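You operate a simulated robot arm through the tools that you are given. There is no shell and no other tool.

The job below is to be done with a simulated robot arm. You get a single attempt, and the scene is never put back.

## Task
Close up the cold room and bring it down to 6C.
Fine: vent shut, light off, door shut and latched; set the dial and watch the display get there.

It is judged by the outcome, as a careful person would: the job done as asked, and still so three seconds after it is handed in. It fails if anything else is knocked over, pushed out of place, dropped, spilled or broken.

## Robot
A 6-joint arm with a two-finger gripper, fixed in place. Base frame: the origin is at the foot of the arm, x ahead of it, y to its left, z up. Lengths are in mm, angles in degrees, forces in N, time in s.
Its first joint turns from -166.0 to 166.0 degrees. Payload 2.45 kg.
Tool frame: the origin (TCP) lies between the finger pads and is the grasp point; the fingertips stand 20 mm ahead of it; z points along the fingers, y is the line along which they close. Largest opening 140 mm; the body of the gripper starts 168 mm behind the TCP.
Orientation is told as [roll, pitch, yaw] about the base's x, y, z axes, in that order, counted from this pose: with the fingers straight down and closing along the base's y, the tool's x points along the base's -x, its y along +y and its z along -z.

## Interface
- The arm moves only by the tool move_arm. Its argument "targets" is one flat list of numbers, 7 for each row, row after row: the shift along the tool's x, y, z in units of 50 mm (1.0 is 50 mm), then the turn, a rotation vector about the tool's x, y, z in units of 4 degrees (1.0 is 4 degrees), then the finger opening in mm, from 0 to 140. In form: [tx, ty, tz, ax, ay, az, jaw, tx, ty, tz, ax, ay, az, jaw, ...]. A call has 1 to 20 rows; each row shifts and turns the commanded pose from where the row before left it, along the tool's axes as they then stand. A call with a number of a shift or a turn outside -1 to 1 is refused whole. A row lasts 0.2 s, in which the tool goes at most 50 mm and 8.6 degrees; a call with a longer step from one row to the next is refused whole, and so is a gripper value outside its range. A pose out of reach is approached as far as the arm can. The call stops where the force on the tool passes 80 N (or 10 N more than at its start, if that is more) or the arm is blocked; 0.2 s more then pass. The fingers move at their own pace (about 45 mm/s each) and stop on an object; they squeeze with about 29 N. The grip force told is the motor's: it shows also when the fingers shut on nothing. Time passes only in rows, and 0.2 s behind the last, so rows that do not move let the fingers close. It gives the time, the measured TCP pose, the force on the tool (base axes), the opening and the grip force at its end, in the units of the frame above (readings bear some noise), with the torque about the TCP (base axes, N m) and any sound that the robot's microphone picked up.
- Cameras (640 x 400 px; columns grow to the right, rows downward): "scene" is fixed at [49.6, -650.2, 1825.5]; the picture's right is [0.54, -0.84, 0.00], its down [-0.46, -0.30, -0.83] and it looks along [0.70, 0.45, -0.55] (base axes); focal length 352 px, centre (320, 200). "wrist" rides on the gripper at [78, 11, -209] in the tool frame; the picture's right is [-0.14, 0.99, 0.00], its down [-0.92, -0.13, -0.37] and it looks along [-0.37, -0.05, 0.93] (tool axes); focal length 280 px, centre (320, 200). There is no depth. A picture from a camera that has moved, and an enlarged one, comes with that camera's place and axes in the base frame and with its lens.
- camera(camera): a new picture of that camera. No time passes.
- close_up(camera, box): a new picture of the part [left, top, right, bottom] of that camera's present view, enlarged. No time passes.
- sign_off(): hands the job in; it is judged then, once.

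Nothing tells you positions but the pictures and the camera data. Unless the task says otherwise, let go and move clear before handing in.

The tools are called after "Request:" as name(argument=value, ...) on one line, values as JSON. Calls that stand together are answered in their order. move_arm: Moves the arm, as the interface text tells. Its arguments: {"type":"object","properties":{"targets":{"type":"array"}},"required":["targets"]} The other tools are called the same way: camera (camera) takes a picture; close_up (camera, box) takes an enlarged picture of a part of a camera's view; sign_off () hands the job in.

At the start:

```text
time_s: 0.0
eef_pos: [565.6, -17.3, 1499.2]
ee_rot: [0.0, 0.0, 0.0]
force: [-0.5, 0.1, -0.4]
moment: [-0.01, -0.02, 0.04]
finger_gap: 140.0
grasp_force: 0.0
```

scene: 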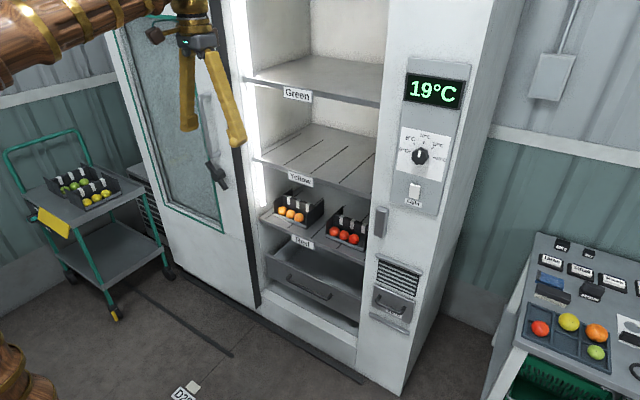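
wrist: 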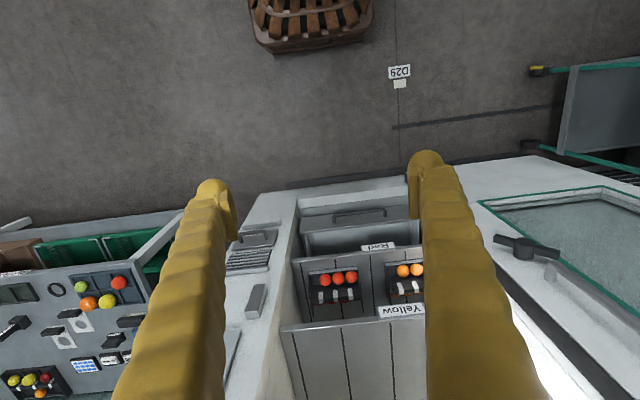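

I see a cold cabinet with its door sliding/hinged open to the left, a control panel with display at 19°C, a dial, a light switch, and a vent with a slider below. I will look closer before moving.

Request:
close_up(camera="scene", box=[360, 50, 480, 220])

Request:
close_up(camera="scene", box=[350, 190, 450, 340])

Request:
close_up(camera="scene", box=[100, 0, 260, 320])

Request:
close_up(camera="scene", box=[240, 0, 400, 400])

Request:
close_up(camera="wrist", box=[220, 150, 640, 400])

```text
2.35 times, centred on (420, 135) of scene
camera zoom: at [49.6, -650.2, 1825.5], right [0.54, -0.84, 0.0], down [-0.46, -0.3, -0.83], along [0.7, 0.45, -0.55], focal length 828 px, centre (85, 353)
```

zoom: 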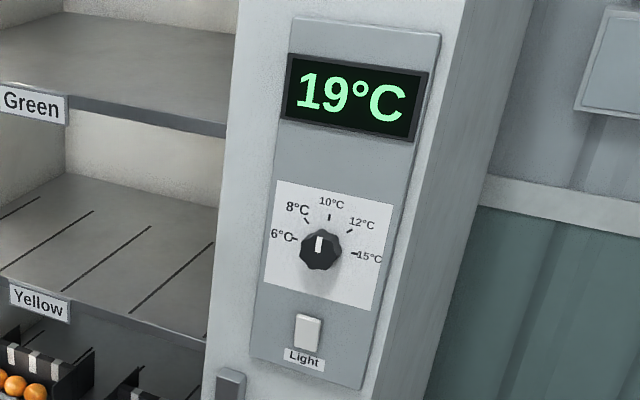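

```text
2.67 times, centred on (400, 265) of scene
camera zoom: at [49.6, -650.2, 1825.5], right [0.54, -0.84, 0.0], down [-0.46, -0.3, -0.83], along [0.7, 0.45, -0.55], focal length 938 px, centre (107, 27)
```

zoom: 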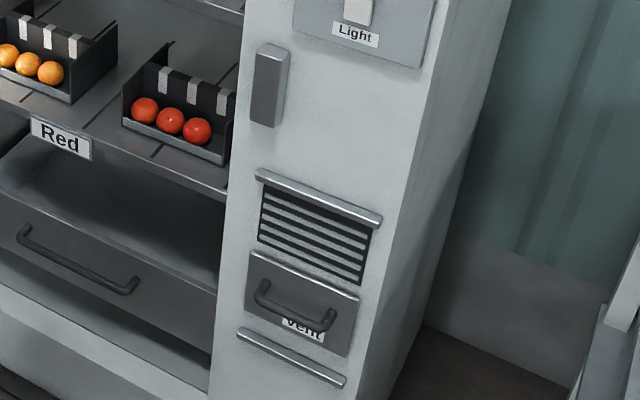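

```text
1.25 times, centred on (180, 160) of scene
camera zoom: at [49.6, -650.2, 1825.5], right [0.54, -0.84, 0.0], down [-0.46, -0.3, -0.83], along [0.7, 0.45, -0.55], focal length 440 px, centre (495, 250)
```

zoom: 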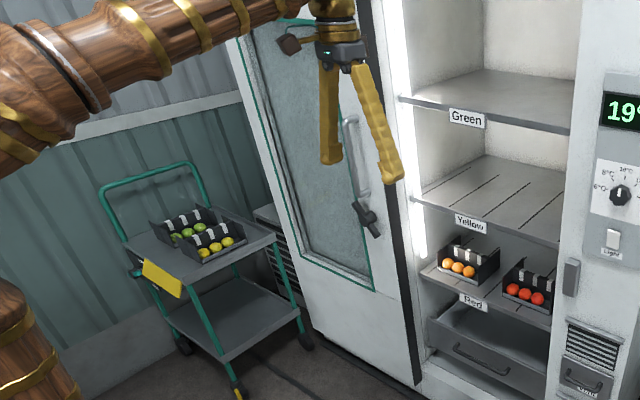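

```text
1.00 times, centred on (320, 200) of scene (not enlarged: the box is as wide or as high as the picture)
camera zoom: at [49.6, -650.2, 1825.5], right [0.54, -0.84, 0.0], down [-0.46, -0.3, -0.83], along [0.7, 0.45, -0.55], focal length 352 px, centre (320, 200)
```

zoom: 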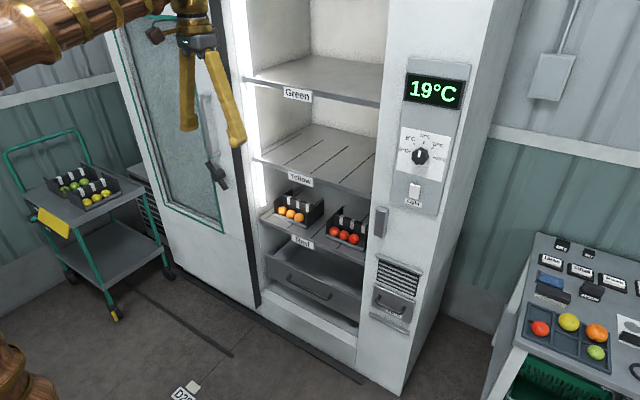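

```text
1.52 times, centred on (430, 275) of wrist
camera zoom: at [487.4, -6.1, 1709.4], right [0.14, 0.99, 0.0], down [0.92, -0.13, 0.37], along [0.37, -0.05, -0.93], focal length 427 px, centre (152, 86)
```

zoom: 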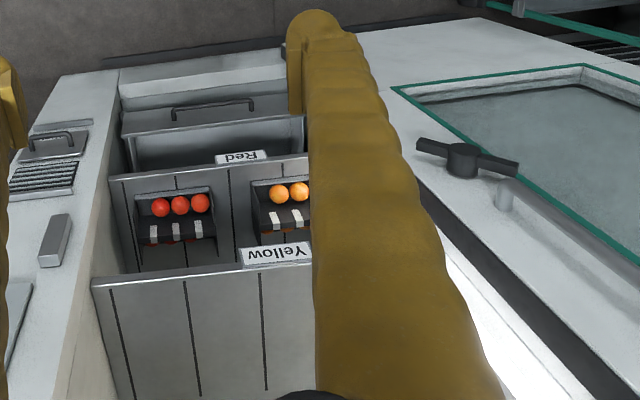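

The door appears to be a sliding one, with its latch hub near (965, 483, 1057) and a catch block near (1045, -276, 1045). The dial is near (1035, -381, 1342), the switch near z 1208 and the vent plate near z 666. I'll turn the tool to face the cabinet first and check again.

Request:
move_arm(targets=[-0.2, 0, 0.2, 0, -1, 0, 100, -0.18, 0, 0.22, 0, -1, 0, 100, -0.16, 0, 0.23, 0, -1, 0, 100, -0.14, 0, 0.25, 0, -1, 0, 100, -0.12, 0, 0.26, 0, -1, 0, 100, -0.1, 0, 0.27, 0, -1, 0, 100, -0.07, 0, 0.27, 0, -1, 0, 100, -0.05, 0, 0.28, 0, -1, 0, 100, -0.03, 0, 0.28, 0, -1, 0, 100, -0.01, 0, 0.28, 0, -1, 0, 100])

```text
time_s: 2.2
eef_pos: [658.7, -16.2, 1392.7]
ee_rot: [-0.1, -40.1, -0.1]
force: [-0.3, -0.4, 0.0]
moment: [-0.01, 0.01, 0.0]
finger_gap: 99.8
grasp_force: 0.0
```

The tool has pitched 40 degrees toward the cabinet with no contact. I'll carry on to 90 degrees.

Request:
move_arm(targets=[0.01, 0, 0.28, 0, -1, 0, 60, 0.03, 0, 0.28, 0, -1, 0, 60, 0.04, 0, 0.28, 0, -1, 0, 60, 0.06, 0, 0.28, 0, -1, 0, 60, 0.07, 0, 0.27, 0, -1, 0, 60, 0.09, 0, 0.27, 0, -1, 0, 60, 0.1, 0, 0.26, 0, -1, 0, 60, 0.12, 0, 0.26, 0, -1, 0, 60, 0.14, 0, 0.25, 0, -1, 0, 60, 0.16, 0, 0.23, 0, -1, 0, 60, 0.18, 0, 0.22, 0, -1, 0, 60, 0.2, 0, 0.2, 0, -1, 0, 60, 0, 0, 0, 0, -0.5, 0, 60])

Request:
camera(camera="wrist")

Request:
camera(camera="scene")

```text
time_s: 5.0
eef_pos: [737.3, -10.7, 1285.6]
ee_rot: [8.9, -81.1, -5.2]
force: [0.1, 0.0, 0.6]
moment: [-0.03, -0.01, -0.02]
finger_gap: 60.0
grasp_force: 0.1
out of reach, approached as far as the arm can: row 7, 8, 9, 10, 12, 13
```

```text
taken
camera wrist: at [518.2, -12.0, 1240.8], right [-0.04, 0.99, 0.16], down [-0.21, -0.16, 0.96], along [0.98, 0.0, 0.22], focal length 280 px, centre (320, 200)
```

wrist: 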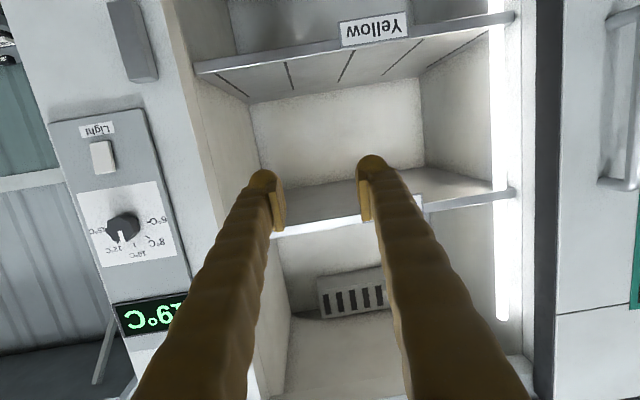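

```text
taken
```

scene: 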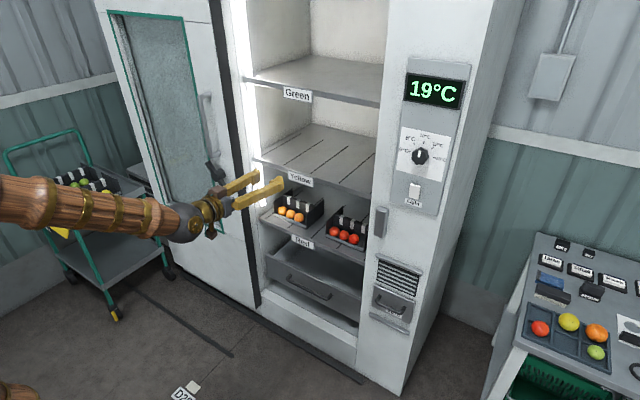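

The tool is nearly level, but the last rows could not be reached because the arm is folded too tightly here. I'll move ahead a little and see whether it reaches the level pose.

Request:
move_arm(targets=[0, 0, 0.5, 0, 0, 0, 60, 0, 0, 0.5, 0, 0, 0, 60, 0, 0, 0, 0, 0, 0, 60])

```text
time_s: 5.8
eef_pos: [786.6, -16.2, 1279.8]
ee_rot: [8.9, -81.0, -5.4]
force: [0.1, -0.3, 0.0]
moment: [0.0, 0.03, -0.01]
finger_gap: 60.2
grasp_force: 0.1
out of reach, approached as far as the arm can: row 1, 2
```

The tool is almost in line with the forearm here, which is likely why the wrist struggles. I'll move toward the control column on the right, where that should resolve, then check orientation.

Request:
move_arm(targets=[0, -1, 0, 0, 0, 0, 60, 0, -1, 0, 0, 0, 0, 60, 0, -1, 0, 0, 0, 0, 60, 0, -1, 0, 0, 0, 0, 60, 0, -1, 0, 0, 0, 0, 60, 0, 0, 0, 0, 0, 0, 60])

Request:
camera(camera="scene")

```text
time_s: 7.2
eef_pos: [799.6, -265.1, 1273.6]
ee_rot: [8.5, -81.1, -5.5]
force: [-0.6, 0.0, 0.3]
moment: [-0.04, -0.01, 0.01]
finger_gap: 60.3
grasp_force: 0.1
```

```text
taken
```

scene: 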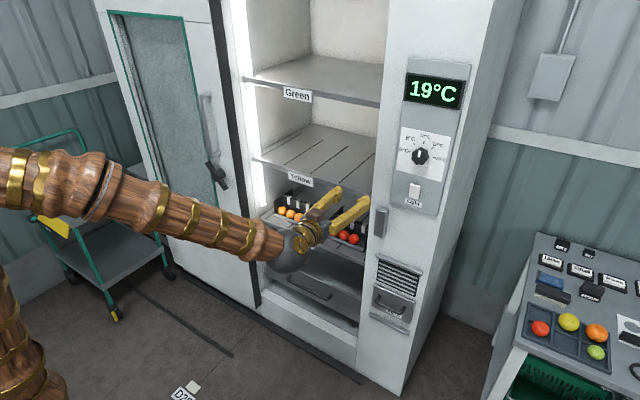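

Off to the right the arm tracks normally again. I'll level the tool so that it points straight at the cabinet, then look with the wrist camera.

Request:
move_arm(targets=[0, 0, 0, 0.3, -0.74, -0.1, 60, 0, 0, 0, 0.3, -0.74, -0.1, 60, 0, 0, 0, 0.3, -0.74, -0.1, 60, 0, 0, 0, 0, 0, 0, 60])

Request:
camera(camera="wrist")

```text
time_s: 8.2
eef_pos: [798.9, -265.1, 1274.3]
ee_rot: [-127.9, -89.8, 127.3]
force: [-0.1, 0.6, -0.9]
moment: [0.02, -0.01, 0.01]
finger_gap: 60.4
grasp_force: 0.0
```

```text
taken
camera wrist: at [590.8, -253.0, 1196.2], right [0.01, 0.99, 0.13], down [-0.37, -0.12, 0.92], along [0.93, -0.06, 0.37], focal length 280 px, centre (320, 200)
```

wrist: 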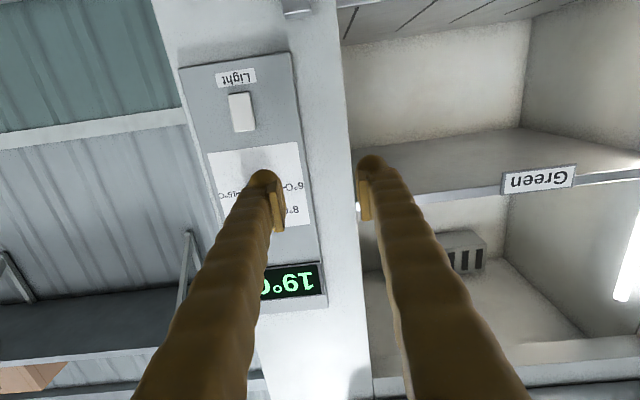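

The tool is level and facing the panel; the light switch triangulates to about (1040, -383, 1214). I'll take close looks at the switch and panel.

Request:
close_up(camera="wrist", box=[170, 40, 350, 160])

Request:
close_up(camera="scene", box=[390, 170, 450, 215])

Request:
close_up(camera="scene", box=[385, 120, 465, 180])

Request:
close_up(camera="scene", box=[140, 80, 280, 200])

```text
3.33 times, centred on (260, 100) of wrist
camera zoom: at [590.8, -253.0, 1196.2], right [0.01, 0.99, 0.13], down [-0.37, -0.12, 0.92], along [0.93, -0.06, 0.37], focal length 935 px, centre (520, 533)
```

zoom: 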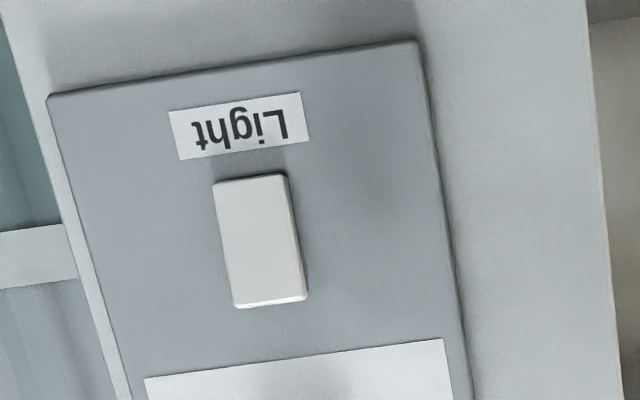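

```text
8.89 times, centred on (420, 192) of scene
camera zoom: at [49.6, -650.2, 1825.5], right [0.54, -0.84, 0.0], down [-0.46, -0.3, -0.83], along [0.7, 0.45, -0.55], focal length 3128 px, centre (-569, 267)
```

zoom: 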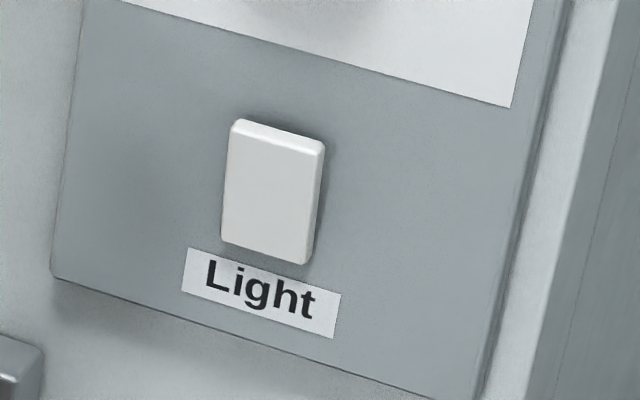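

```text
6.67 times, centred on (425, 150) of scene
camera zoom: at [49.6, -650.2, 1825.5], right [0.54, -0.84, 0.0], down [-0.46, -0.3, -0.83], along [0.7, 0.45, -0.55], focal length 2346 px, centre (-380, 533)
```

zoom: 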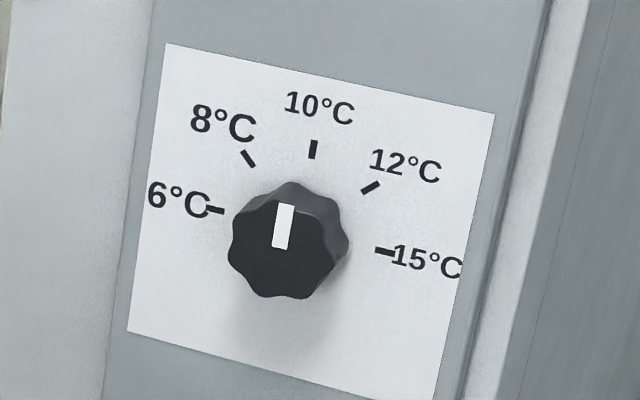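

```text
3.33 times, centred on (210, 140) of scene
camera zoom: at [49.6, -650.2, 1825.5], right [0.54, -0.84, 0.0], down [-0.46, -0.3, -0.83], along [0.7, 0.45, -0.55], focal length 1173 px, centre (687, 400)
```

zoom: 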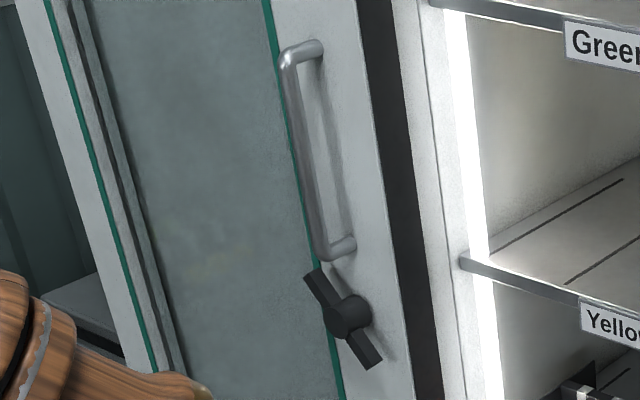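

The dial's pointer stands at 10°C and 6°C lies a quarter turn to the left (counter-clockwise). The rocker's upper end appears to stand proud, so I'll close the fingers and line up with its upper half.

Request:
move_arm(targets=[0.144, -0.472, 0.644, 0, 0, 0, 0, 0.144, -0.472, 0.644, 0, 0, 0, 0, 0.144, -0.472, 0.644, 0, 0, 0, 0, 0.144, -0.472, 0.644, 0, 0, 0, 0, 0.144, -0.472, 0.644, 0, 0, 0, 0, 0, 0, 0, 0, 0, 0, 0])

Request:
camera(camera="wrist")

Request:
close_up(camera="scene", box=[340, 100, 500, 240])

```text
time_s: 9.6
eef_pos: [959.7, -385.6, 1240.5]
ee_rot: [-128.3, -89.8, 127.8]
force: [0.5, 0.0, -0.5]
moment: [-0.02, -0.02, -0.03]
finger_gap: 0.2
grasp_force: 29.3
```

```text
taken
camera wrist: at [750.6, -373.2, 1161.5], right [0.01, 0.99, 0.13], down [-0.37, -0.12, 0.92], along [0.93, -0.06, 0.37], focal length 280 px, centre (320, 200)
```

wrist: 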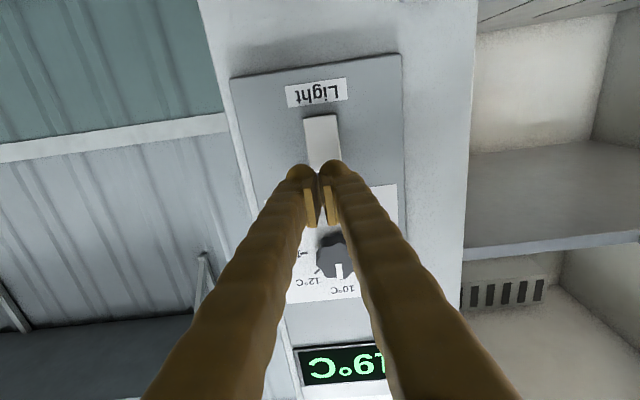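

```text
2.86 times, centred on (420, 170) of scene
camera zoom: at [49.6, -650.2, 1825.5], right [0.54, -0.84, 0.0], down [-0.46, -0.3, -0.83], along [0.7, 0.45, -0.55], focal length 1005 px, centre (34, 286)
```

zoom: 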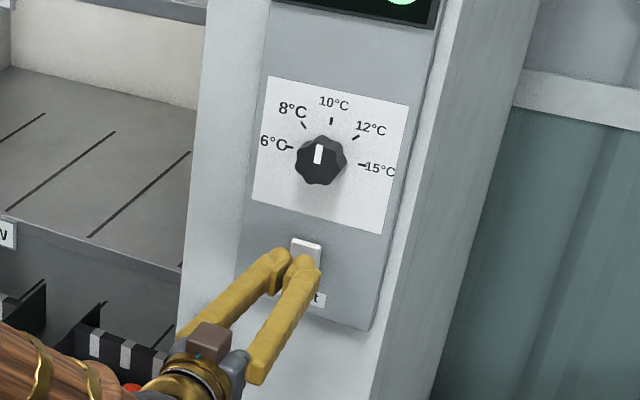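

The closed fingertips are lined up on the rocker's upper half, about 60 mm short. I'll approach and then press in small steps.

Request:
move_arm(targets=[0, 0, 0.5, 0, 0, 0, 0, 0, 0, 0.5, 0, 0, 0, 0, 0, 0, 0.1, 0, 0, 0, 0, 0, 0, 0.1, 0, 0, 0, 0])

Request:
close_up(camera="scene", box=[340, 100, 500, 240])

```text
time_s: 10.7
eef_pos: [1015.0, -385.0, 1239.6]
ee_rot: [-113.2, -89.8, 112.6]
force: [-38.3, 9.0, 3.3]
moment: [0.17, 0.39, 0.35]
finger_gap: 5.9
grasp_force: 28.8
heard: click
stopped in row 4: the force on the tool passed its limit at 90 N (the readings are from after the stop); the commanded pose is now the measured one
```

```text
2.86 times, centred on (420, 170) of scene
camera zoom: at [49.6, -650.2, 1825.5], right [0.54, -0.84, 0.0], down [-0.46, -0.3, -0.83], along [0.7, 0.45, -0.55], focal length 1005 px, centre (34, 286)
```

zoom: 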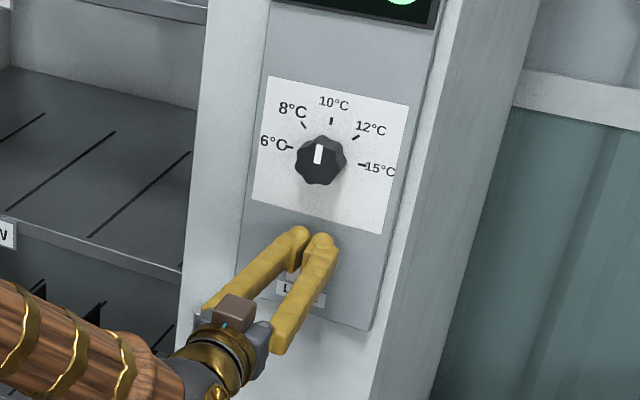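

A click was heard and the inside has gone darker, so the light looks off. I'll back out and check.

Request:
move_arm(targets=[0, 0, -0.4, 0, 0, 0, 0, 0, 0, -0.8, 0, 0, 0, 0, 0, 0, -1, 0, 0, 0, 30, 0, 0, -1, 0, 0, 0, 30, 0, 0, -0.5, 0, 0, 0, 30])

Request:
camera(camera="scene")

Request:
close_up(camera="scene", box=[385, 50, 465, 215])

Request:
camera(camera="wrist")

```text
time_s: 11.9
eef_pos: [831.5, -383.4, 1236.2]
ee_rot: [-98.1, -89.8, 97.6]
force: [-0.7, -0.2, -0.4]
moment: [0.03, 0.01, 0.02]
finger_gap: 29.7
grasp_force: 0.0
```

```text
taken
```

scene: 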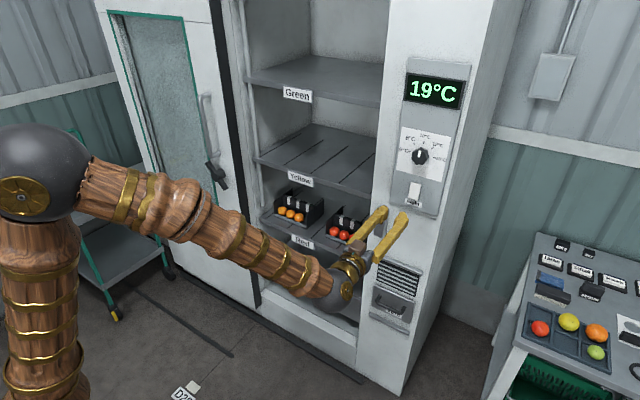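

```text
2.42 times, centred on (425, 132) of scene
camera zoom: at [49.6, -650.2, 1825.5], right [0.54, -0.84, 0.0], down [-0.46, -0.3, -0.83], along [0.7, 0.45, -0.55], focal length 853 px, centre (66, 364)
```

zoom: 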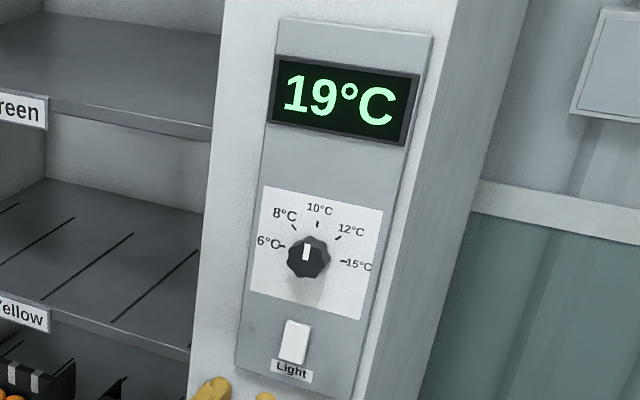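

```text
taken
camera wrist: at [621.5, -372.0, 1159.8], right [0.01, 0.99, 0.13], down [-0.37, -0.12, 0.92], along [0.93, -0.06, 0.37], focal length 280 px, centre (320, 200)
```

wrist: 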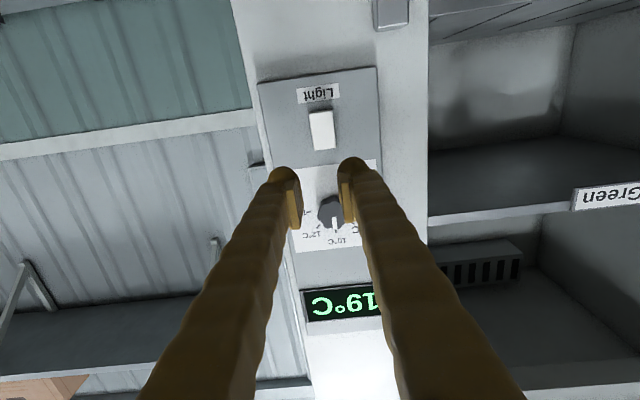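

The light is off. The dial triangulates to about y -383, z 1343, so I'll raise the open fingers in front of it.

Request:
move_arm(targets=[-0.535, 0.01, 0.5, 0, 0, 0, 90, -0.535, 0.01, 0.5, 0, 0, 0, 90, -0.535, 0.01, 0.5, 0, 0, 0, 90, -0.535, 0, 0.5, 0, 0, 0, 90, 0, 0, 0, 0, 0, 0, 90])

Request:
camera(camera="wrist")

Request:
close_up(camera="scene", box=[340, 100, 480, 220])

```text
time_s: 13.1
eef_pos: [931.7, -383.7, 1344.9]
ee_rot: [-95.7, -89.9, 95.1]
force: [0.0, 0.0, -0.3]
moment: [-0.02, -0.02, -0.01]
finger_gap: 90.1
grasp_force: 0.1
```

```text
taken
camera wrist: at [722.1, -371.6, 1267.7], right [0.01, 0.99, 0.13], down [-0.37, -0.12, 0.92], along [0.93, -0.06, 0.37], focal length 280 px, centre (320, 200)
```

wrist: 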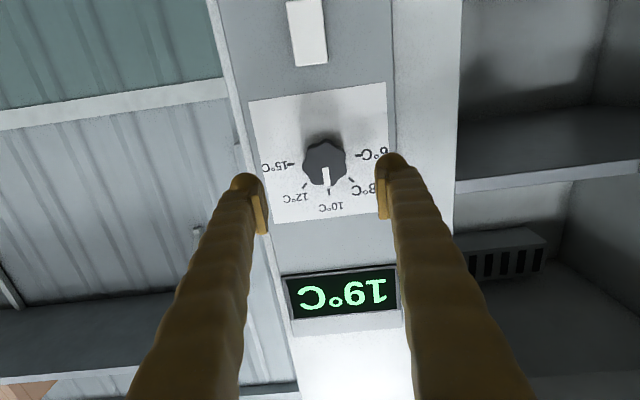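

```text
3.33 times, centred on (410, 160) of scene
camera zoom: at [49.6, -650.2, 1825.5], right [0.54, -0.84, 0.0], down [-0.46, -0.3, -0.83], along [0.7, 0.45, -0.55], focal length 1173 px, centre (20, 333)
```

zoom: 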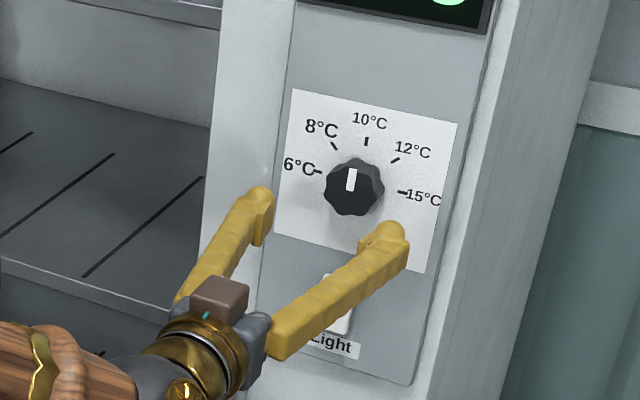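

The fingers straddle the knob, centred within a few millimetres. I'll go in around it and close.

Request:
move_arm(targets=[0, 0.01, 0.5, 0, 0, 0, 90, 0, 0.01, 0.5, 0, 0, 0, 90, 0, 0, 0.4, 0, 0, 0, 90, 0, 0, 0.2, 0, 0, 0, 90, 0, 0, 0, 0, 0, 0, 40, 0, 0, 0, 0, 0, 0, 40, 0, 0, 0, 0, 0, 0, 40, 0, 0, 0, 0, 0, 0, 40])

Request:
close_up(camera="scene", box=[340, 100, 480, 220])

Request:
close_up(camera="wrist", box=[220, 80, 420, 240])

```text
time_s: 14.9
eef_pos: [1011.4, -382.6, 1347.0]
ee_rot: [-106.3, -89.8, 105.8]
force: [-2.2, 21.3, 0.4]
moment: [0.07, -0.08, 0.26]
finger_gap: 54.4
grasp_force: 10.9
```

```text
3.33 times, centred on (410, 160) of scene
camera zoom: at [49.6, -650.2, 1825.5], right [0.54, -0.84, 0.0], down [-0.46, -0.3, -0.83], along [0.7, 0.45, -0.55], focal length 1173 px, centre (20, 333)
```

zoom: 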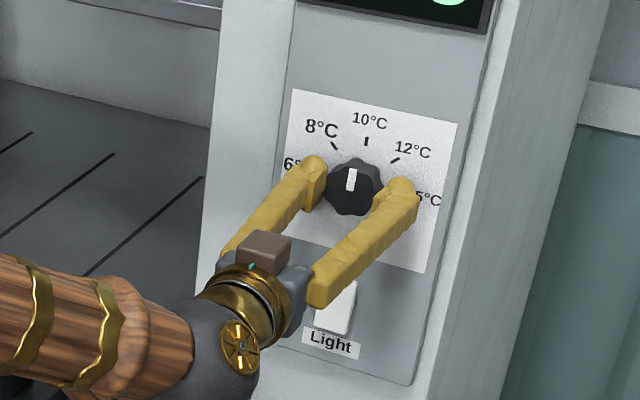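

```text
2.50 times, centred on (320, 160) of wrist
camera zoom: at [802.7, -371.2, 1268.5], right [0.01, 0.99, 0.13], down [-0.37, -0.12, 0.92], along [0.93, -0.06, 0.37], focal length 701 px, centre (320, 300)
```

zoom: 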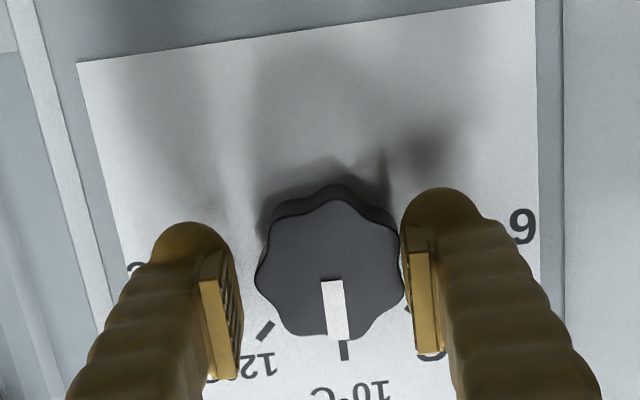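

The left finger touches the knob but the right doesn't yet, so the grip is a few millimetres off centre. I'll open a little, shift, and close again.

Request:
move_arm(targets=[0, 0, 0, 0, 0, 0, 70, 0, 0, 0, 0, 0, 0, 70, 0.04, 0.07, 0.04, 0, 0, 0, 70, 0, 0, 0, 0, 0, 0, 40, 0, 0, 0, 0, 0, 0, 40, 0, 0, 0, 0, 0, 0, 40, 0, 0, 0, 0, 0, 0, 40])

Request:
close_up(camera="wrist", box=[220, 80, 420, 240])

```text
time_s: 16.5
eef_pos: [1012.9, -379.5, 1343.1]
ee_rot: [-99.5, -89.8, 98.8]
force: [-7.4, 21.8, -2.4]
moment: [-0.01, 0.01, 0.28]
finger_gap: 46.7
grasp_force: 45.1
```

```text
2.50 times, centred on (320, 160) of wrist
camera zoom: at [804.5, -367.5, 1265.8], right [0.01, 0.99, 0.13], down [-0.37, -0.12, 0.92], along [0.93, -0.06, 0.37], focal length 701 px, centre (320, 300)
```

zoom: 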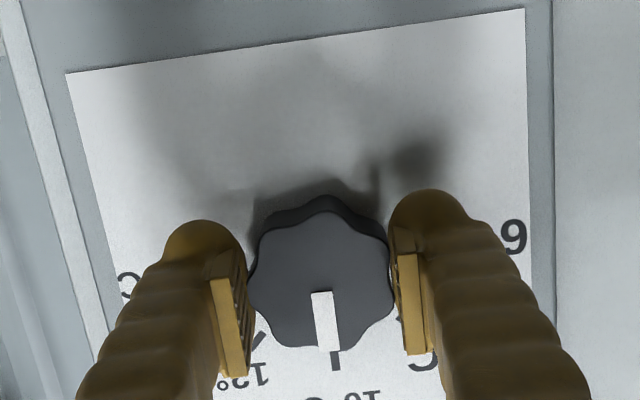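

Both fingers now hold the knob (46.7 mm). I'll turn it counter-clockwise by 44 degrees first and check it follows.

Request:
move_arm(targets=[0, 0.02, 0, 0, 0, -1, 40, 0, 0.02, 0, 0, 0, -1, 40, 0, 0, 0, 0, 0, -1, 40, 0, 0, 0, 0, 0, -1, 40, 0, 0, 0, 0, 0, -1, 40, 0, 0, 0, 0, 0, -1, 40, 0, 0, 0, 0, 0, -1, 40, 0, 0, 0, 0, 0, -1, 40, 0, 0, 0, 0, 0, -1, 40, 0, 0, 0, 0, 0, -1, 40, 0, 0, 0, 0, 0, -1, 40])

Request:
close_up(camera="scene", box=[340, 50, 480, 220])

Request:
close_up(camera="wrist", box=[220, 80, 420, 240])

```text
time_s: 18.5
eef_pos: [1016.9, -377.3, 1348.2]
ee_rot: [-87.5, -54.0, 89.0]
force: [2.6, 7.9, -0.1]
moment: [0.03, -0.13, 0.17]
finger_gap: 45.6
grasp_force: 44.6
out of reach, approached as far as the arm can: row 9, 10
stopped in row 10: the force on the tool passed its limit at 98 N (the readings are from after the stop); the commanded pose is now the measured one
```

```text
2.35 times, centred on (410, 135) of scene
camera zoom: at [49.6, -650.2, 1825.5], right [0.54, -0.84, 0.0], down [-0.46, -0.3, -0.83], along [0.7, 0.45, -0.55], focal length 828 px, centre (108, 353)
```

zoom: 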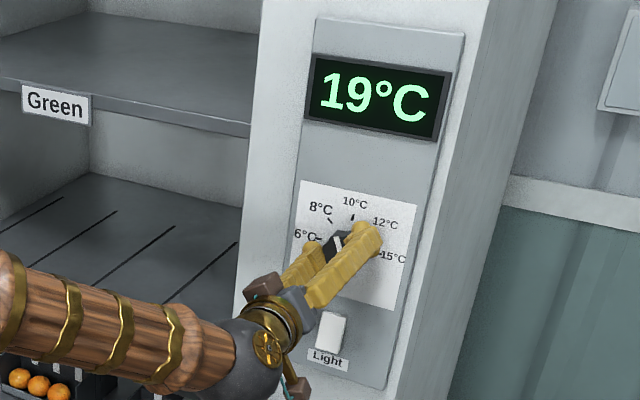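

```text
2.50 times, centred on (320, 160) of wrist
camera zoom: at [805.5, -418.4, 1285.0], right [-0.03, 0.88, -0.47], down [-0.36, 0.43, 0.83], along [0.93, 0.19, 0.3], focal length 701 px, centre (320, 300)
```

zoom: 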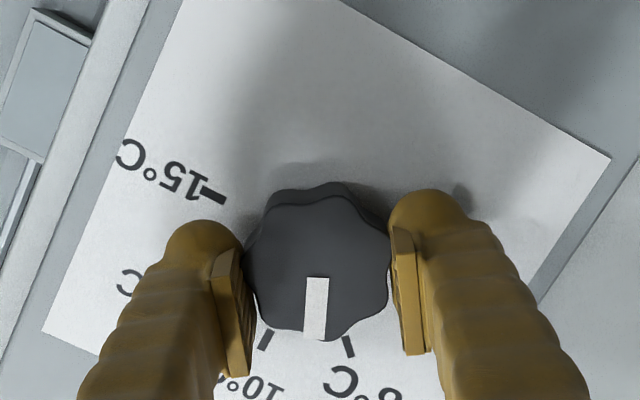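

The knob followed to between 10 and 8 before the wrist hit its limit. I'll release, turn the wrist back the other way, and take a fresh grip.

Request:
move_arm(targets=[0, 0, 0, 0, 0, 0, 80, 0, 0, 0, 0, 0, 0, 80, 0, 0, -0.3, 0, 0, 0, 80, 0, 0, -0.5, 0, 0, 0, 80, 0, 0, 0, 0, 0, 1, 80, 0, 0, 0, 0, 0, 1, 80, 0, 0, 0, 0, 0, 1, 80, 0, 0, 0, 0, 0, 1, 80, 0, 0, 0, 0, 0, 1, 80, 0, 0, 0, 0, 0, 1, 80, 0, 0, 0, 0, 0, 1, 80, 0, 0, 0, 0, 0, 1, 80, 0, 0, 0, 0, 0, 1, 80, 0, 0, 0, 0, 0, 1, 80, 0, 0, 0, 0, 0, 1, 80, 0, 0, 0, 0, 0, 1, 80, 0, 0, 0, 0, 0, 1, 80, 0, 0, 0, 0, 0, 1, 80, 0, 0, 0, 0, 0, 1, 80, 0, 0, 0, 0, 0, 1, 80])

Request:
move_arm(targets=[0, 0, 0, 0, 0, 1, 80, 0, 0, 0, 0, 0, 1, 80, 0, 0, 0, 0, 0, 1, 80, 0, 0, 0, 0, 0, 1, 80, 0, 0, 0, 0, 0, 1, 80, 0, 0, 0, 0, 0, 1, 80, 0, 0, 0, 0, 0, 1, 80, 0, 0, 0, 0, 0, 1, 80, 0, 0, 0, 0, 0, 1, 80, 0, 0, 0, 0, 0, 0.5, 80, 0, 0, 0, 0, 0, 0, 80])

Request:
close_up(camera="scene", box=[340, 50, 480, 220])

Request:
camera(camera="wrist")

```text
time_s: 22.7
eef_pos: [976.4, -377.9, 1350.6]
ee_rot: [86.9, -61.9, -86.5]
force: [-0.3, -0.1, 0.4]
moment: [0.0, 0.01, -0.02]
finger_gap: 79.9
grasp_force: 0.1
```

```text
time_s: 25.1
eef_pos: [975.2, -380.5, 1350.7]
ee_rot: [88.3, -24.0, -88.5]
force: [0.6, -0.8, 0.4]
moment: [0.0, 0.03, 0.01]
finger_gap: 79.8
grasp_force: 0.1
```

```text
2.35 times, centred on (410, 135) of scene
camera zoom: at [49.6, -650.2, 1825.5], right [0.54, -0.84, 0.0], down [-0.46, -0.3, -0.83], along [0.7, 0.45, -0.55], focal length 828 px, centre (108, 353)
```

zoom: 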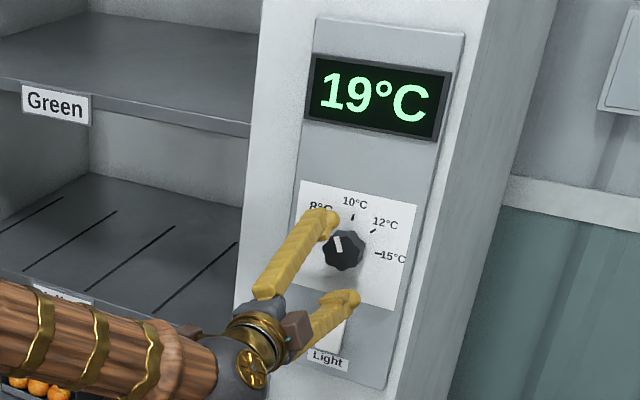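

```text
taken
camera wrist: at [764.2, -307.3, 1333.4], right [0.02, 0.28, 0.96], down [-0.35, -0.9, 0.27], along [0.94, -0.34, 0.08], focal length 280 px, centre (320, 200)
```

wrist: 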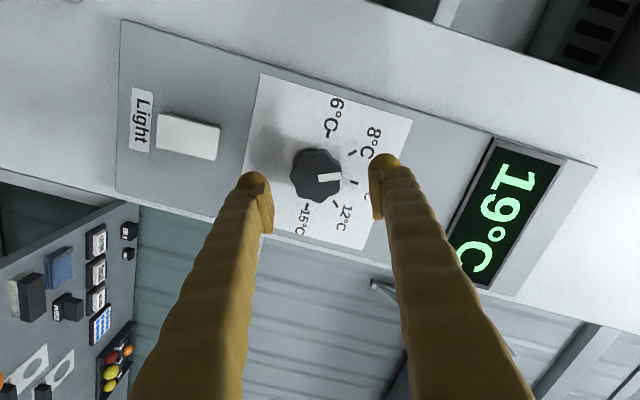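

The wrist is turned back and clear of the knob. I'll check exactly where the pointer rests now.

Request:
close_up(camera="wrist", box=[240, 70, 420, 250])

Request:
close_up(camera="scene", box=[385, 120, 465, 180])

```text
2.22 times, centred on (330, 160) of wrist
camera zoom: at [764.2, -307.3, 1333.4], right [0.02, 0.28, 0.96], down [-0.35, -0.9, 0.27], along [0.94, -0.34, 0.08], focal length 623 px, centre (298, 289)
```

zoom: 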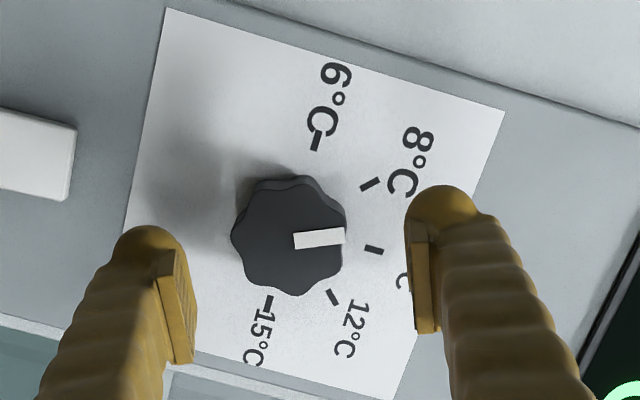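

```text
6.67 times, centred on (425, 150) of scene
camera zoom: at [49.6, -650.2, 1825.5], right [0.54, -0.84, 0.0], down [-0.46, -0.3, -0.83], along [0.7, 0.45, -0.55], focal length 2346 px, centre (-380, 533)
```

zoom: 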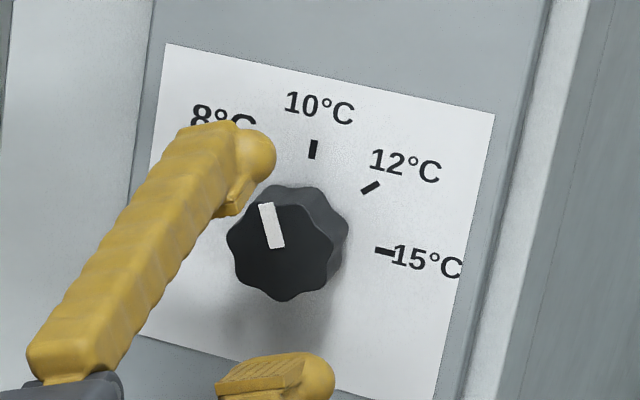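

The pointer sits about 25 degrees left of 10°C, so roughly 65 more degrees are needed. I'll centre the fingers on the knob, go in and grip again.

Request:
move_arm(targets=[0.045, -0.1, 0, 0, 0, 0, 80, 0, 0, 0.4, 0, 0, 0, 80, 0, 0, 0.38, 0, 0, 0, 80, 0, 0, 0, 0, 0, 0, 40, 0, 0, 0, 0, 0, 0, 40, 0, 0, 0, 0, 0, 0, 40, 0, 0, 0, 0, 0, 0, 40])

Request:
close_up(camera="wrist", box=[220, 80, 420, 240])

```text
time_s: 26.7
eef_pos: [1014.1, -377.3, 1344.1]
ee_rot: [88.5, -24.0, -88.5]
force: [7.1, 0.9, 5.5]
moment: [0.0, -0.02, 0.06]
finger_gap: 45.9
grasp_force: 41.9
```

```text
2.50 times, centred on (320, 160) of wrist
camera zoom: at [803.1, -305.1, 1327.9], right [0.02, 0.28, 0.96], down [-0.35, -0.9, 0.27], along [0.94, -0.34, 0.08], focal length 701 px, centre (320, 300)
```

zoom: 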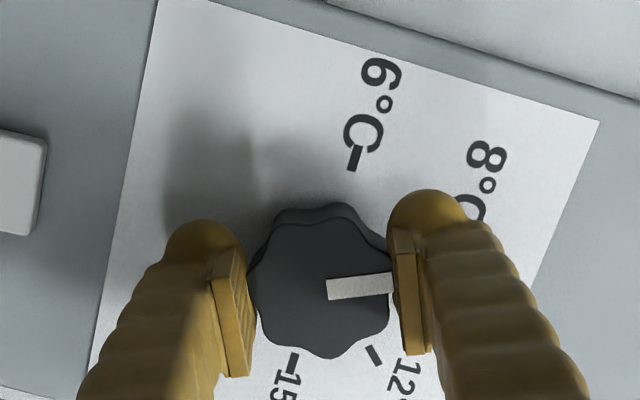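

A firm, centred grip this time. I'll turn it counter-clockwise about 64 degrees.

Request:
move_arm(targets=[0, 0, 0, 0, 0, -1, 40, 0, 0, 0, 0, 0, -1, 40, 0, 0, 0, 0, 0, -1, 40, 0, 0, 0, 0, 0, -1, 40, 0, 0, 0, 0, 0, -1, 40, 0, 0, 0, 0, 0, -1, 40, 0, 0, 0, 0, 0, -1, 40, 0, 0, 0, 0, 0, -1, 40, 0, 0, 0, 0, 0, -1, 40, 0, 0, 0, 0, 0, -1, 40, 0, 0, 0, 0, 0, -1, 40, 0, 0, 0, 0, 0, -1, 40, 0, 0, 0, 0, 0, -1, 40, 0, 0, 0, 0, 0, -1, 40, 0, 0, 0, 0, 0, -1, 40, 0, 0, 0, 0, 0, -1, 40, 0, 0, 0, 0, 0, 0, 40])

Request:
close_up(camera="scene", box=[385, 120, 465, 180])

Request:
close_up(camera="wrist", box=[220, 80, 420, 240])

```text
time_s: 30.3
eef_pos: [1013.9, -379.9, 1343.1]
ee_rot: [53.5, -87.5, -52.7]
force: [-7.0, -34.4, -16.5]
moment: [0.05, 0.16, -0.42]
finger_gap: 45.9
grasp_force: 45.0
```

```text
6.67 times, centred on (425, 150) of scene
camera zoom: at [49.6, -650.2, 1825.5], right [0.54, -0.84, 0.0], down [-0.46, -0.3, -0.83], along [0.7, 0.45, -0.55], focal length 2346 px, centre (-380, 533)
```

zoom: 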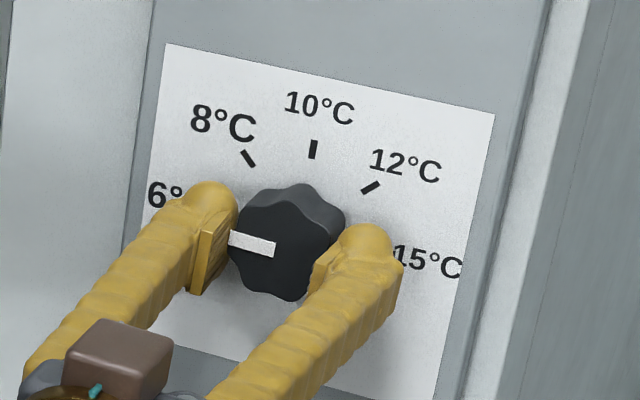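

```text
2.50 times, centred on (320, 160) of wrist
camera zoom: at [803.1, -369.3, 1270.8], right [-0.01, 0.98, 0.17], down [-0.34, -0.17, 0.93], along [0.94, -0.05, 0.34], focal length 701 px, centre (320, 300)
```

zoom: 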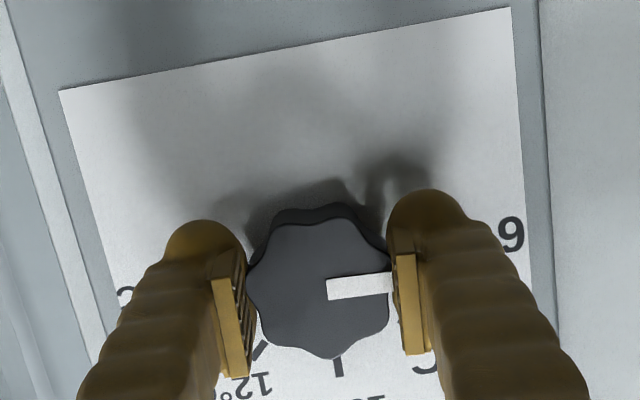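

The pointer now lies on the 6°C mark. I'll open the fingers, back straight out and confirm it stays.

Request:
move_arm(targets=[0, 0, 0, 0, 0, 0, 80, 0, 0, 0, 0, 0, 0, 80, 0, 0, 0, 0, 0, 0, 80, 0, 0, -0.5, 0, 0, 0, 80, 0, 0, -1, 0, 0, 0, 80, 0, 0, -1, 0, 0, 0, 80, 0, 0, -1, 0, 0, 0, 80, 0, 0, 0, 0, 0, 0, 80])

Request:
close_up(camera="scene", box=[385, 60, 475, 200])

Request:
camera(camera="wrist")

```text
time_s: 32.1
eef_pos: [840.1, -381.5, 1347.4]
ee_rot: [54.2, -87.5, -53.4]
force: [-0.7, 0.2, 0.1]
moment: [0.01, -0.01, 0.0]
finger_gap: 80.0
grasp_force: 0.0
```

```text
2.86 times, centred on (430, 130) of scene
camera zoom: at [49.6, -650.2, 1825.5], right [0.54, -0.84, 0.0], down [-0.46, -0.3, -0.83], along [0.7, 0.45, -0.55], focal length 1005 px, centre (6, 400)
```

zoom: 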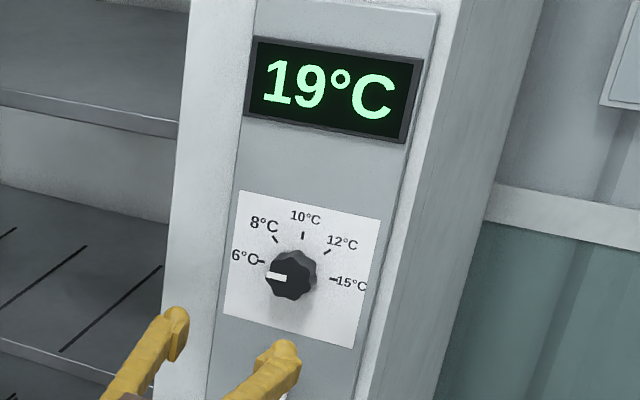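

```text
taken
camera wrist: at [628.7, -371.7, 1275.9], right [-0.01, 0.98, 0.17], down [-0.34, -0.17, 0.92], along [0.94, -0.05, 0.34], focal length 280 px, centre (320, 200)
```

wrist: 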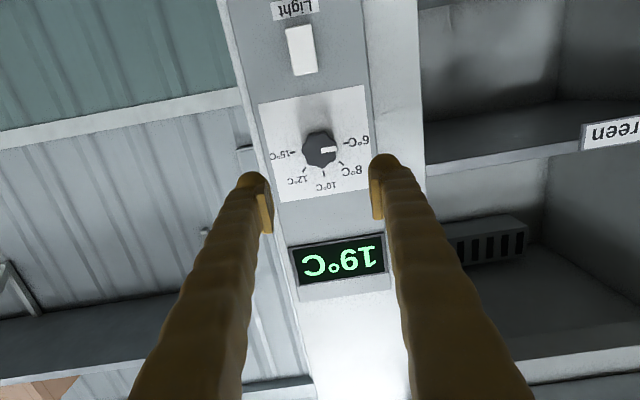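

Dial set at 6°C and the reading is still 19°C as the room is open. Next I'll lower the arm, well clear of the cabinet face, toward the vent at about z 670.

Request:
move_arm(targets=[0.3, 0, -0.8, 0, 0, 0, 60, 1, 0, 0, 0, 0, 0, 60, 1, 0, 0, 0, 0, 0, 60, 1, 0, 0, 0, 0, 0, 60, 1, 0, 0, 0, 0, 0, 60, 1, 0, 0, 0, 0, 0, 60, 1, 0, 0, 0, 0, 0, 60, 1, 0, 0, 0, 0, 0, 60, 1, 0, 0, 0, 0, 0, 60, 1, 0, 0, 0, 0, 0, 60, 1, 0, 0, 0, 0, 0, 60, 1, 0, 0, 0, 0, 0, 60, 0, 0, 0, 0, 0, 0, 60])

Request:
camera(camera="wrist")

Request:
camera(camera="scene")

```text
time_s: 34.9
eef_pos: [822.6, -399.9, 833.7]
ee_rot: [62.8, -85.4, -61.2]
force: [0.2, 0.0, 0.7]
moment: [0.04, 0.0, -0.02]
finger_gap: 60.5
grasp_force: 0.1
out of reach, approached as far as the arm can: row 10, 11, 12
```

```text
taken
camera wrist: at [610.2, -391.1, 765.0], right [-0.02, 0.98, 0.21], down [-0.33, -0.2, 0.92], along [0.94, -0.05, 0.33], focal length 280 px, centre (320, 200)
```

wrist: 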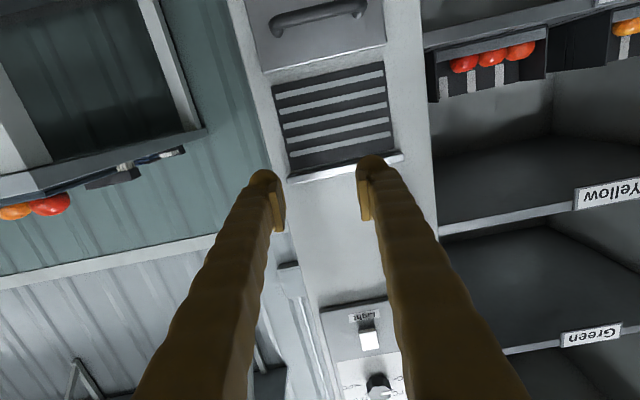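

```text
taken
```

scene: 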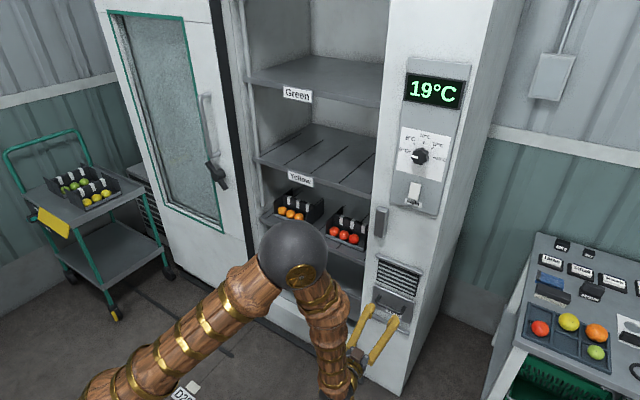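

The arm can't keep level that low while folded in this close. Handle bar is near (1025, -365, 665), with the louvre opening above it up to a rail at about z 880. I'll close the fingers, move ahead and step down again to see how low it goes.

Request:
move_arm(targets=[0, 0.3, 0.8, 0, 0, -0.5, 0, 0, 0.3, 0.8, 0, 0, -0.5, 0, 0, 0, 0.3, 0, 0, 0, 0, 0.8, 0, 0, 0, 0, 0, 0, 0.8, 0, 0, 0, 0, 0, 0, 0.8, 0, 0, 0, 0, 0, 0, 0, 0, 0, 0, 0, 0, 0])

Request:
camera(camera="wrist")

```text
time_s: 36.5
eef_pos: [967.7, -432.2, 770.7]
ee_rot: [-10.9, -88.2, 12.6]
force: [-0.1, 0.2, 0.0]
moment: [-0.02, 0.0, 0.0]
finger_gap: 0.1
grasp_force: 29.1
out of reach, approached as far as the arm can: row 1, 2, 3, 4, 5, 6
```

```text
taken
camera wrist: at [755.8, -426.9, 699.6], right [-0.02, 0.99, 0.13], down [-0.34, -0.13, 0.93], along [0.94, -0.02, 0.34], focal length 280 px, centre (320, 200)
```

wrist: 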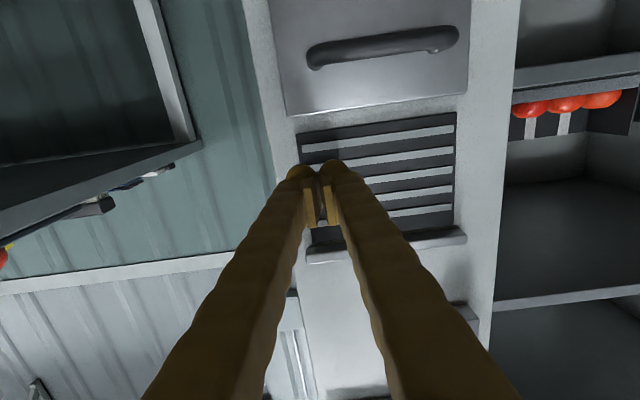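

The position is being pulled off sideways, which looks like a wrist-roll limit rather than true reach. I'll back off slightly and roll the tool by 88 degrees the free way, which also makes the fingers close vertically, suited to the horizontal bar.

Request:
move_arm(targets=[-0.6, 0, -0.6, 0, 0, 1, 0, -0.6, 0, -0.6, 0, 0, 1, 0, 0, 0, 0, 0, 0, 1, 0, 0, 0, 0, 0, 0, 1, 0, 0, 0, 0, 0, 0, 1, 0, 0, 0, 0, 0, 0, 1, 0, 0, 0, 0, 0, 0, 1, 0, 0, 0, 0, 0, 0, 1, 0, 0, 0, 0, 0, 0, 1, 0, 0, 0, 0, 0, 0, 1, 0, 0, 0, 0, 0, 0, 1, 0, 0, 0, 0, 0, 0, 1, 0, 0, 0, 0, 0, 0, 1, 0, 0, 0, 0, 0, 0, 1, 0, 0, 0, 0, 0, 0, 1, 0, 0, 0, 0, 0, 0, 1, 0, 0, 0, 0, 0, 0, 1, 0, 0, 0, 0, 0, 0, 1, 0, 0, 0, 0, 0, 0, 1, 0])

Request:
camera(camera="wrist")

Request:
camera(camera="scene")

```text
time_s: 40.5
eef_pos: [909.1, -433.0, 831.2]
ee_rot: [88.5, -15.9, -88.6]
force: [-0.4, 0.4, -0.1]
moment: [0.02, 0.05, -0.03]
finger_gap: 0.0
grasp_force: 28.8
```

```text
taken
camera wrist: at [697.4, -359.2, 825.9], right [0.02, 0.14, 0.99], down [-0.35, -0.93, 0.14], along [0.94, -0.35, 0.03], focal length 280 px, centre (320, 200)
```

wrist: 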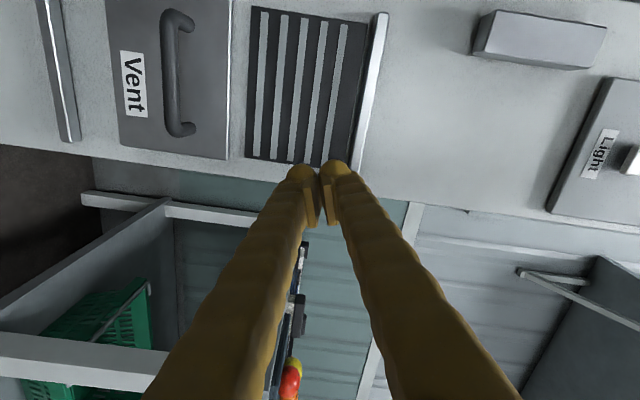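

```text
taken
```

scene: 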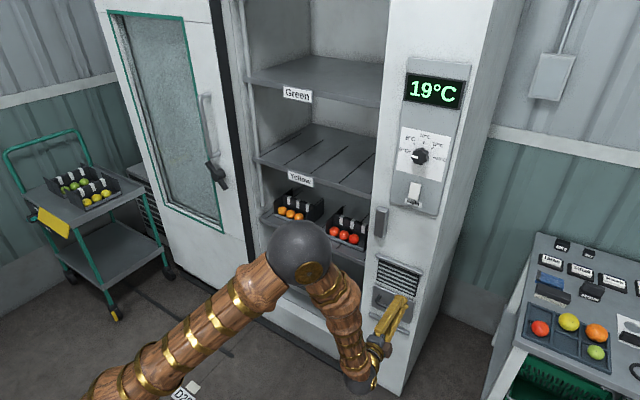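

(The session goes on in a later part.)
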